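You operate a simulated robot arm through the tools that you are given. There is no shell and no other tool. Be economical: measure what you need, move in short steps, check, and stop when the job is done.

Carry out the task below with a simulated robot arm. There is one attempt and no reset: what you move stays moved.

TASK
Stack the box marked "Bolts" from the slat conveyor on top of the box marked "Washers".

It is judged by the outcome, as a careful person would: the job done as asked, and still so three seconds after it is handed in. It fails if anything else is knocked over, pushed out of place, dropped, spilled or broken.

THE ROBOT
A 7-joint arm with a two-finger parallel gripper, fixed in place. Base frame: the origin is at the foot of the arm, x ahead of it, y to its left, z up; the work surface is at about z = 0.8. Lengths are in m, angles in degrees, forces in N, time in s.
With the tool pointing down near the work surface it reaches from about 0.24 to 0.68 m from the base axis. Its first joint turns from -66.0 to 66.0 degrees. Payload 2.4 kg.
Tool frame: the origin (TCP) lies between the finger pads and is the grasp point; the fingertips stand 0.03 m ahead of it; z points along the fingers, y is the line along which they close. The gripper opens to 0.094 m. The fingers are 0.028 m wide and 0.01 m thick; the gripper's body (0.05 by 0.096 m) begins 0.055 m behind the TCP.
Orientation is that of the tool frame in the base frame, as [roll, pitch, yaw] about the fixed x, y, z axes, in that order (R = Rz(yaw) Ry(pitch) Rx(roll)). With the fingers straight down and closing along the base's y, the tool's x points along the base's -x, its y along +y and its z along -z.

THE INTERFACE
- The arm moves only by the tool drive_tool. Its argument "plan" is one flat list of numbers, 7 for each row, row after row: the shift along the base's x, y, z in m, then the turn, a rotation vector about the base's x, y, z in degrees, then the finger opening in m, from 0 to 0.094. In form: [tx, ty, tz, wx, wy, wz, grip, tx, ty, tz, wx, wy, wz, grip, ...]. A call has 1 to 8 rows; each row is the pose to reach, as a shift and turn from the pose commanded when the call began. A row lasts 0.2 s, in which the tool goes at most 0.05 m and 8.6 degrees; a call with a longer step from one row to the next is refused whole, and so is a gripper value outside its range. A pose out of reach is approached as far as the arm can. The call stops where the force on the tool passes 40 N (or 10 N more than at its start, if that is more) or the arm is blocked; 0.2 s more then pass. The fingers move at their own pace (about 0.153 m/s each) and stop on an object; they squeeze with about 44 N. The grip force told is the motor's: it shows also when the fingers shut on nothing. Time passes only in rows, and 0.2 s behind the last, so rows that repeat a pose let the fingers close. It gives the time, the measured TCP pose, the force on the tool (base axes), the opening and the grip force at its end, in the units of the frame above (readings bear some noise).
- Cameras (640 x 400 px; columns grow to the right, rows downward): "scene" is fixed at [0.0361, 0.4674, 1.4525]; the picture's right is [-0.79, -0.61, 0.00], its down [-0.30, 0.38, -0.88] and it looks along [0.54, -0.69, -0.48] (base axes); focal length 343 px, centre (320, 200). "wrist" rides on the gripper at [-0.037, 0, -0.058] in the tool frame; the picture's right is [0.00, -1.00, 0.00], its down [0.97, 0.00, -0.24] and it looks along [0.24, 0.00, 0.97] (tool axes); focal length 218 px, centre (320, 200).
- snapshot(camera): a new picture of that camera. No time passes.
- pixel_to_xyz(camera, pixels): for up to 12 pixels [column, row] of the newest picture of that camera ("zoom" is the newest enlarged one), the place [x, y, z] in the base frame of the surface seen there, good to about 0.002 m. No time passes.
- inspect(camera, box): a new picture of the part [left, top, right, bottom] of that camera's present view, enlarged. No time passes.
- close_job(): hands the job in; it is judged then, once.

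Work in short steps. Measure before you move; look again where a grasp or a placing could have gone wrong, and mend it. You have 60 turns and 30 pictures in all, the two below and enlarged ones among them. Open the gripper and draw the arm clear of the work before you hand the job in, unless the task says otherwise; then end with one line.

The tools are called after "Request:" as name(argument=value, ...) on one line, values as JSON. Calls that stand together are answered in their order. drive_tool: Moves the arm, as the interface text tells. Its arguments: {"type":"object","properties":{"plan":{"type":"array","items":{"type":"number"}}},"required":["plan"]} The other tools are called the same way: snapshot (camera) takes a picture; pixel_to_xyz (camera, pixels) gives the place of the surface under pixels of a picture; inspect (camera, box) takes an enlarged picture of a part of a camera's view; close_job () hands the job in.

At the start:

```text
clock: 0.0
position: [0.3382, -0.0666, 1.1052]
tool_rot: [180.0, 0.0, 179.9]
contact_force: [-0.5, 0.5, -0.4]
gripper_width: 0.0941
grasp_force: 0.0
```

scene: 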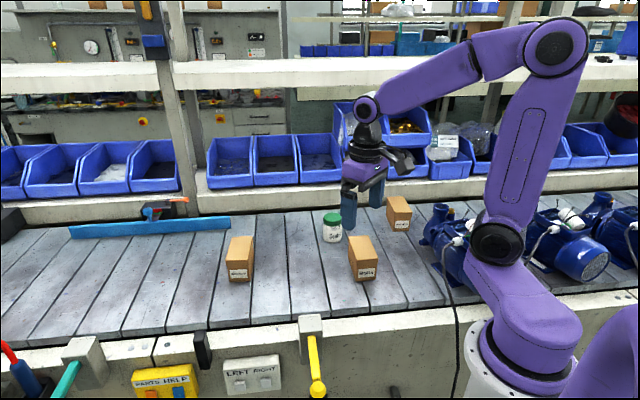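
wrist: 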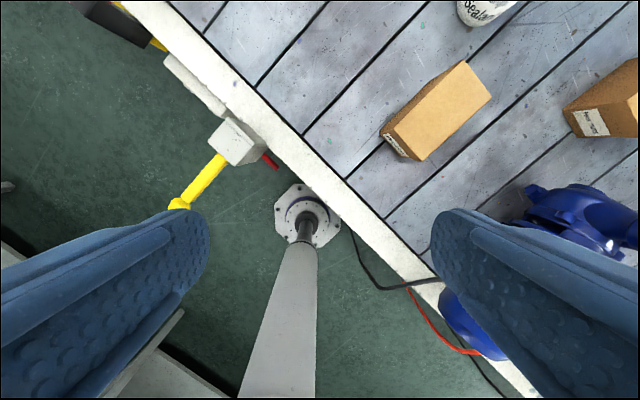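

Three boxes are seen in the scene; I enlarge the region to read the labels.

Request:
inspect(camera="scene", box=[210, 220, 290, 290])

Request:
inspect(camera="scene", box=[320, 185, 430, 290])

```text
5.71 times, centred on (250, 255) of scene
```

zoom: 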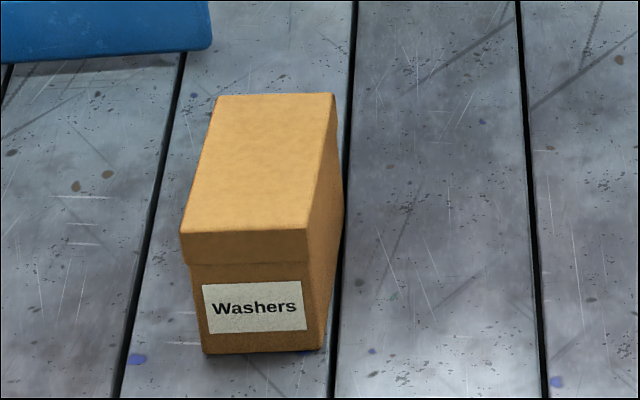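

```text
3.81 times, centred on (375, 238) of scene
```

zoom: 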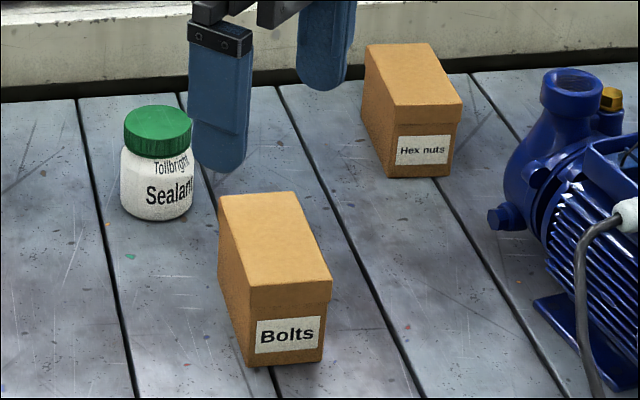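

I read it as Bolts at (362,258), Washers at (240,258) and Hex nuts at (398,213). Next I measure the top corners of Bolts and Washers.

Request:
pixel_to_xyz(camera="zoom", pixels=[[221, 200], [293, 195], [328, 279], [252, 284], [290, 240], [253, 362], [320, 359], [252, 310], [328, 306], [157, 115], [157, 210], [410, 75]])

Request:
pixel_to_xyz(camera="scene", pixels=[[232.4, 237.2], [252.2, 237.2], [247.3, 259.6], [226.3, 260.2], [240, 248], [230, 281], [248, 281], [215, 270], [260, 270]])

```text
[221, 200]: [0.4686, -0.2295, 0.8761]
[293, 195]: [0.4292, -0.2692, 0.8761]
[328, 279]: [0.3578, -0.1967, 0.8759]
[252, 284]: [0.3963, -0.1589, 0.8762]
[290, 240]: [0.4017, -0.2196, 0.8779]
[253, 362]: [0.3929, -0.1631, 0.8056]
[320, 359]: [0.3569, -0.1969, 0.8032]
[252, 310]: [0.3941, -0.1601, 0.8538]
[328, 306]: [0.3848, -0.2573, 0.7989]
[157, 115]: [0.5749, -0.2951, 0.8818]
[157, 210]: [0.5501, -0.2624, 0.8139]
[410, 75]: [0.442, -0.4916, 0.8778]
```

```text
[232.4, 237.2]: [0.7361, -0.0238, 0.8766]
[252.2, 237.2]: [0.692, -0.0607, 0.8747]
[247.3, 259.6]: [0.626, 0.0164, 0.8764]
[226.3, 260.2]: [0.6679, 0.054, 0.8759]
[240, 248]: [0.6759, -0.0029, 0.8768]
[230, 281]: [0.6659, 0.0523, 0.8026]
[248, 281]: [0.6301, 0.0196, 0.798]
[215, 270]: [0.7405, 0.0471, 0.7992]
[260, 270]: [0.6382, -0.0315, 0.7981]
```

Bolts: centre (0.413, -0.214), long axis at -45°, top 0.877, bottom 0.799. Washers: centre (0.6805, -0.0035), axis at about -49°, near the edge of reach, so I'll grip Bolts 1 cm toward its label end. I move above it now, turning -45°.

Request:
drive_tool(plan=[0.0113, -0.0233, -0.0258, 0, 0, -7.5, 0.094, 0.0227, -0.0467, -0.0517, 0, 0, -15, 0.094, 0.034, -0.07, -0.0775, 0, 0, -22.5, 0.094, 0.0453, -0.0933, -0.1033, 0, 0, -30, 0.094, 0.0567, -0.1167, -0.1292, 0, 0, -37.5, 0.094, 0.068, -0.14, -0.155, 0, 0, -45, 0.094, 0.068, -0.14, -0.155, 0, 0, -45, 0.094])

Request:
snapshot(camera="wrist")

Request:
snapshot(camera="scene")

```text
clock: 1.6
position: [0.4075, -0.2062, 0.951]
tool_rot: [-180.0, 0.1, 134.9]
contact_force: [-0.3, -0.4, -0.7]
gripper_width: 0.094
grasp_force: 0.0
```

```text
25 pictures are left
```

wrist: 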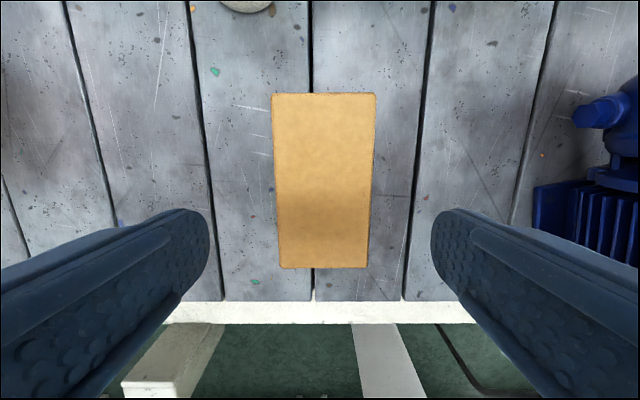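

```text
24 pictures are left
```

scene: 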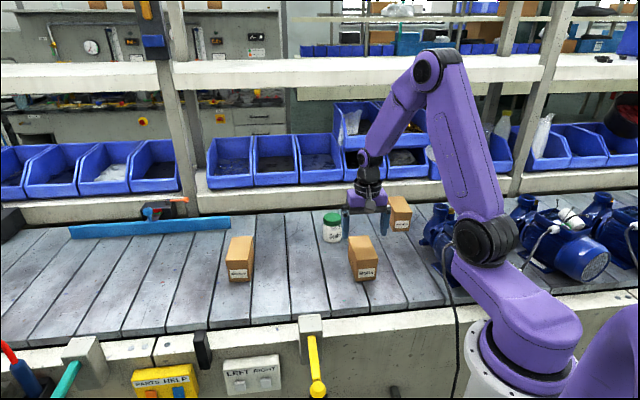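

The box is aligned between the fingers (columns 271–376, centre 323). I measure its top corners once more for the centre.

Request:
pixel_to_xyz(camera="wrist", pixels=[[274, 97], [373, 97], [282, 265], [366, 265], [324, 180]])

```text
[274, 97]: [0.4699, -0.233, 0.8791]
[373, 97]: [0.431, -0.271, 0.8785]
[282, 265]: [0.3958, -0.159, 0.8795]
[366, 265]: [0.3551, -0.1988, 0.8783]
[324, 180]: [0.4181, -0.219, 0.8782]
```

Centre is (0.413, -0.2155). I shift 2 mm sideways, descend to z≈0.848 and close.

Request:
drive_tool(plan=[-0.002, -0.002, -0.03, 0, 0, 0, 0.094, -0.002, -0.002, -0.06, 0, 0, 0, 0.094, -0.002, -0.002, -0.085, 0, 0, 0, 0.094, -0.002, -0.002, -0.103, 0, 0, 0, 0.094, -0.002, -0.002, -0.103, 0, 0, 0, 0.094, -0.002, -0.002, -0.103, 0, 0, 0, 0.05, -0.002, -0.002, -0.103, 0, 0, 0, 0.05, -0.002, -0.002, -0.103, 0, 0, 0, 0.05])

```text
clock: 3.4
position: [0.4035, -0.2089, 0.8473]
tool_rot: [-179.9, 0.0, 135.1]
contact_force: [-0.4, -0.1, -0.8]
gripper_width: 0.064
grasp_force: 44.1
```

Gripped at 0.064 m with 44 N. I lift 5 cm slowly, then further, and check.

Request:
drive_tool(plan=[0, 0, 0.02, 0, 0, 0, 0.04, 0, 0, 0.05, 0, 0, 0, 0.04, 0, 0, 0.09, 0, 0, 0, 0.04, 0, 0, 0.13, 0, 0, 0, 0.04, 0, 0, 0.15, 0, 0, 0, 0.04, 0, 0, 0.15, 0, 0, 0, 0.04])

Request:
snapshot(camera="scene")

Request:
snapshot(camera="wrist")

```text
clock: 4.8
position: [0.4026, -0.2099, 0.9975]
tool_rot: [-180.0, 0.0, 134.9]
contact_force: [0.7, 0.5, -2.6]
gripper_width: 0.0639
grasp_force: 44.0
```

```text
23 pictures are left
```

scene: 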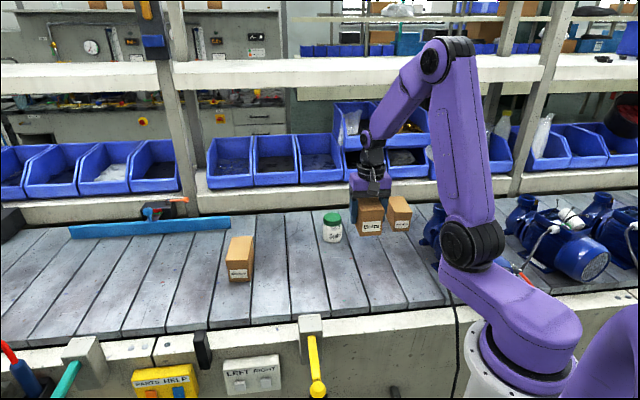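

```text
22 pictures are left
```

wrist: 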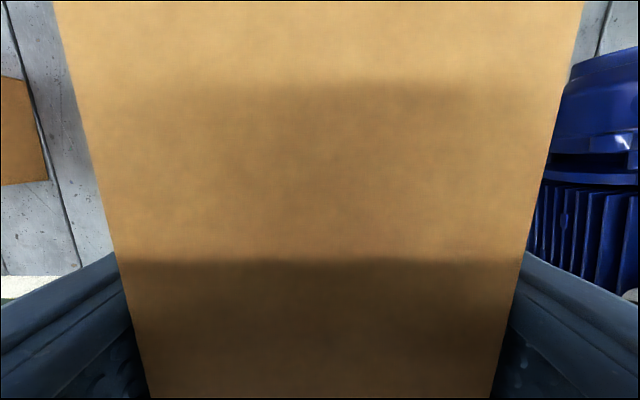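

Held firmly and level-looking. I take a fine look at Washers for the placing target.

Request:
inspect(camera="scene", box=[216, 230, 264, 260])

```text
13.33 times, centred on (240, 245) of scene
```

zoom: 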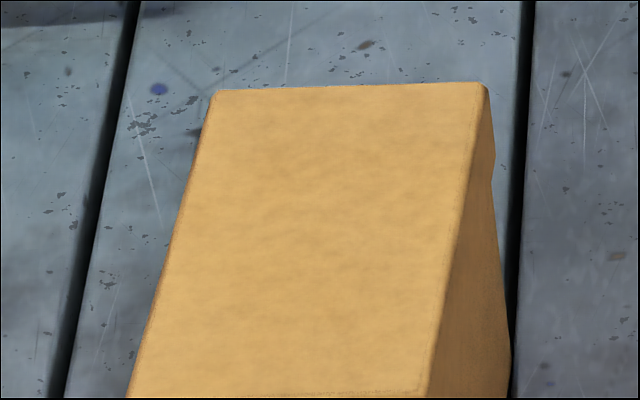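

Request:
pixel_to_xyz(camera="zoom", pixels=[[214, 94], [482, 86], [424, 385], [134, 388], [174, 240], [453, 240]])

Request:
drive_tool(plan=[0.03, 0.024, 0, 0, 0, 0, 0.04, 0.06, 0.048, 0, 0, 0, 0, 0.04, 0.09, 0.072, 0, 0, 0, -1, 0.04, 0.12, 0.096, 0, 0, 0, -2, 0.04, 0.15, 0.12, 0, 0, 0, -3, 0.04, 0.18, 0.144, 0, 0, 0, -4, 0.04, 0.21, 0.167, 0, 0, 0, -4, 0.04, 0.23, 0.183, 0, 0, 0, -4, 0.04])

```text
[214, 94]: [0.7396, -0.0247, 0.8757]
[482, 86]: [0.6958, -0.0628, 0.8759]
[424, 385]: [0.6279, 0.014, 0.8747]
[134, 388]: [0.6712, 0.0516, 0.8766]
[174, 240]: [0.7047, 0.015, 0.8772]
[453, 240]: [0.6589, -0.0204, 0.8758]
```

```text
clock: 6.6
position: [0.6347, -0.0241, 0.997]
tool_rot: [180.0, -0.1, 131.2]
contact_force: [-0.6, -1.0, -1.8]
gripper_width: 0.0641
grasp_force: 43.9
```

Washers centre ≈ (0.682, -0.0045), axis ≈ -48.4°; TCP target ≈ (0.6745, 0.004). I move over it at this height and check reach.

Request:
drive_tool(plan=[0.02, 0.014, 0, 0, 0, 0.3, 0.04, 0.04, 0.028, 0, 0, 0, 0.5, 0.04, 0.04, 0.028, 0, 0, 0, 0.5, 0.04])

Request:
inspect(camera="scene", box=[190, 180, 300, 290])

```text
clock: 7.4
position: [0.6734, 0.0042, 0.9971]
tool_rot: [-180.0, 0.0, 131.5]
contact_force: [0.2, 0.3, -1.9]
gripper_width: 0.0635
grasp_force: 43.9
```

```text
3.64 times, centred on (245, 235) of scene
```

zoom: 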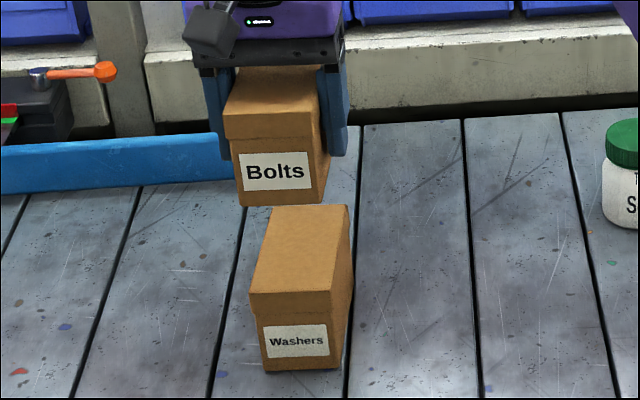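

Reach is fine. I descend to just above contact (z≈0.932) and check alignment.

Request:
drive_tool(plan=[0.001, 0, -0.025, 0, 0, 0, 0.04, 0.001, 0, -0.045, 0, 0, 0, 0.04, 0.001, 0, -0.058, 0, 0, 0, 0.04, 0.001, 0, -0.065, 0, 0, 0, 0.04, 0.001, 0, -0.065, 0, 0, 0, 0.04])

Request:
inspect(camera="scene", box=[205, 200, 285, 290])

```text
clock: 8.6
position: [0.6749, 0.003, 0.9335]
tool_rot: [-180.0, -0.1, 131.6]
contact_force: [-0.5, 0.1, -0.7]
gripper_width: 0.0641
grasp_force: 44.5
```

```text
4.44 times, centred on (245, 245) of scene
```

zoom: 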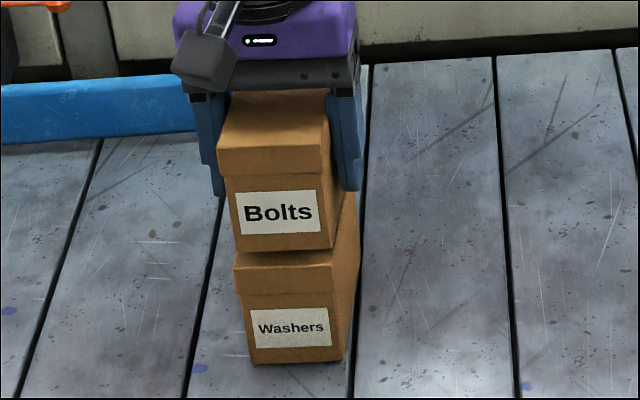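

Bolts hovers over Washers; I measure both front faces to compare alignment.

Request:
pixel_to_xyz(camera="zoom", pixels=[[232, 246], [329, 244], [220, 165], [326, 165], [238, 285], [342, 285], [238, 268], [338, 268], [250, 355], [340, 355]])

```text
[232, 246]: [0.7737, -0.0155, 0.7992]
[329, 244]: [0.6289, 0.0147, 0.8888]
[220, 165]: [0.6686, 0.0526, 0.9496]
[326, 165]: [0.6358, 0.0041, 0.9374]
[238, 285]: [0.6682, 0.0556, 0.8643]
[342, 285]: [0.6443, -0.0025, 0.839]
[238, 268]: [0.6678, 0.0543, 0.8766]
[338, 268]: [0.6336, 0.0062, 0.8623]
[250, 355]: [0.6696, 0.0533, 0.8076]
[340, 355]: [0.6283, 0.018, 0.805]
```

Corners match within ~3 mm. I nudge +2 mm in y and lower to contact.

Request:
drive_tool(plan=[0, 0.002, -0.003, 0, 0, 0, 0.04, 0, 0.002, -0.006, 0, 0, 0, 0.04, 0, 0.002, -0.0065, 0, 0, 0, 0.04, 0, 0.002, -0.0065, 0, 0, 0, 0.04])

```text
clock: 9.6
position: [0.6745, 0.0053, 0.9267]
tool_rot: [-180.0, 0.0, 131.5]
contact_force: [0.5, 0.8, -2.5]
gripper_width: 0.0641
grasp_force: 43.5
```

No contact yet (force still just the weight); I lower another 2 mm in small steps.

Request:
drive_tool(plan=[0, 0, -0.001, 0, 0, 0, 0.04, 0, 0, -0.001, 0, 0, 0, 0.04])

Request:
drive_tool(plan=[0, 0, -0.001, 0, 0, 0, 0.04, 0, 0, -0.001, 0, 0, 0, 0.04])

Request:
inspect(camera="scene", box=[215, 235, 265, 285])

```text
clock: 10.2
position: [0.675, 0.0054, 0.9256]
tool_rot: [-180.0, 0.1, 131.5]
contact_force: [0.5, 0.3, 0.0]
gripper_width: 0.0639
grasp_force: 44.4
```

```text
clock: 10.8
position: [0.6742, 0.0053, 0.9248]
tool_rot: [179.8, 0.1, 131.5]
contact_force: [-3.8, 0.7, 10.4]
gripper_width: 0.0639
grasp_force: 44.0
```

```text
8.00 times, centred on (240, 260) of scene
```

zoom: 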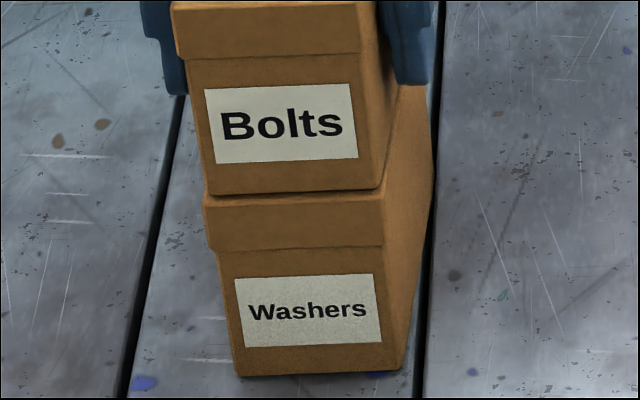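

Contact now (10 N up) and well seated. I open the fingers in place, then rise straight up.

Request:
drive_tool(plan=[0, 0, 0.0005, 0, 0, 0, 0.07, 0, 0, 0.0005, 0, 0, 0, 0.085, 0, 0, 0.0005, 0, 0, 0, 0.094, 0, 0, 0.015, 0, 0, 0, 0.094, 0, 0, 0.04, 0, 0, 0, 0.094, 0, 0, 0.07, 0, 0, 0, 0.094, 0, 0, 0.1, 0, 0, 0, 0.094])

Request:
snapshot(camera="scene")

```text
clock: 12.4
position: [0.6746, 0.0036, 1.0243]
tool_rot: [180.0, 0.0, 131.5]
contact_force: [0.2, 0.4, 0.5]
gripper_width: 0.0943
grasp_force: 0.3
```

```text
17 pictures are left
```

scene: 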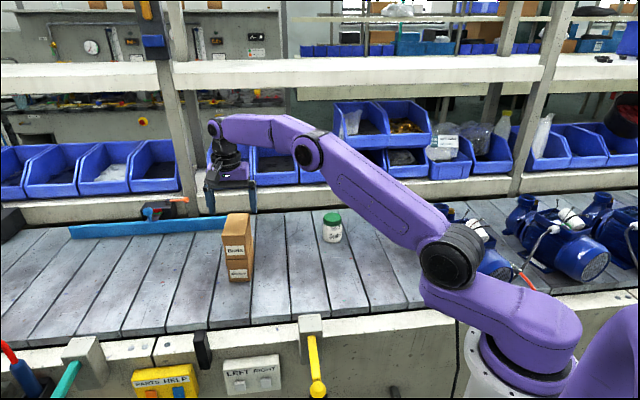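

The stack stands at (237,248), and the fingers are clear above it. I retreat the arm back and look a last time.

Request:
drive_tool(plan=[-0.02, 0, 0.02, 0, 0, 0, 0.094, -0.06, -0.01, 0.03, 0, 0, 0, 0.094, -0.1, -0.02, 0.03, 0, 0, 0, 0.094, -0.14, -0.03, 0.03, 0, 0, 0, 0.094, -0.18, -0.04, 0.03, 0, 0, 0, 0.094, -0.22, -0.05, 0.03, 0, 0, 0, 0.094, -0.25, -0.06, 0.03, 0, 0, 0, 0.094])

Request:
snapshot(camera="scene")

Request:
inspect(camera="scene", box=[195, 200, 285, 290])

```text
clock: 14.0
position: [0.4248, -0.0553, 1.0533]
tool_rot: [179.9, 0.0, 131.5]
contact_force: [0.2, 0.2, -0.5]
gripper_width: 0.0941
grasp_force: 0.0
```

```text
16 pictures are left
```

scene: 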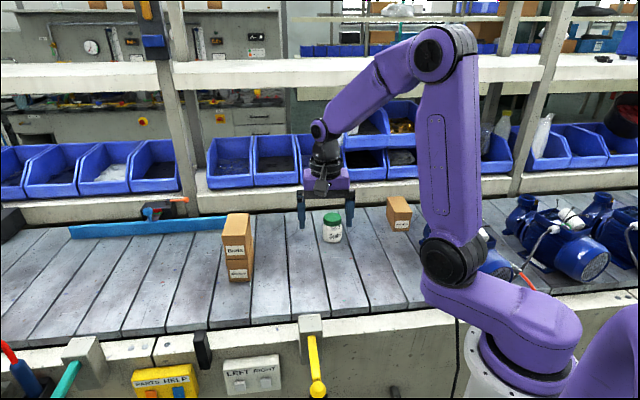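

```text
4.44 times, centred on (240, 245) of scene
```

zoom: 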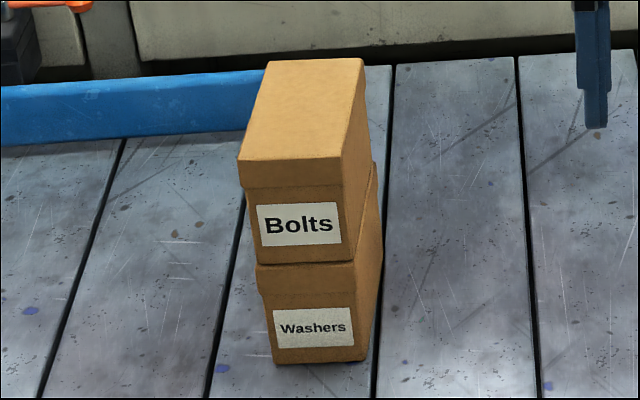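

The stack is square and stable, and nothing else has moved; I hand it in.

Request:
close_job()

```text
The job is handed in.
```

The "Bolts" box is stacked squarely on the "Washers" box, and the gripper is open and drawn clear. The last picture showed the stack standing and nothing else disturbed.
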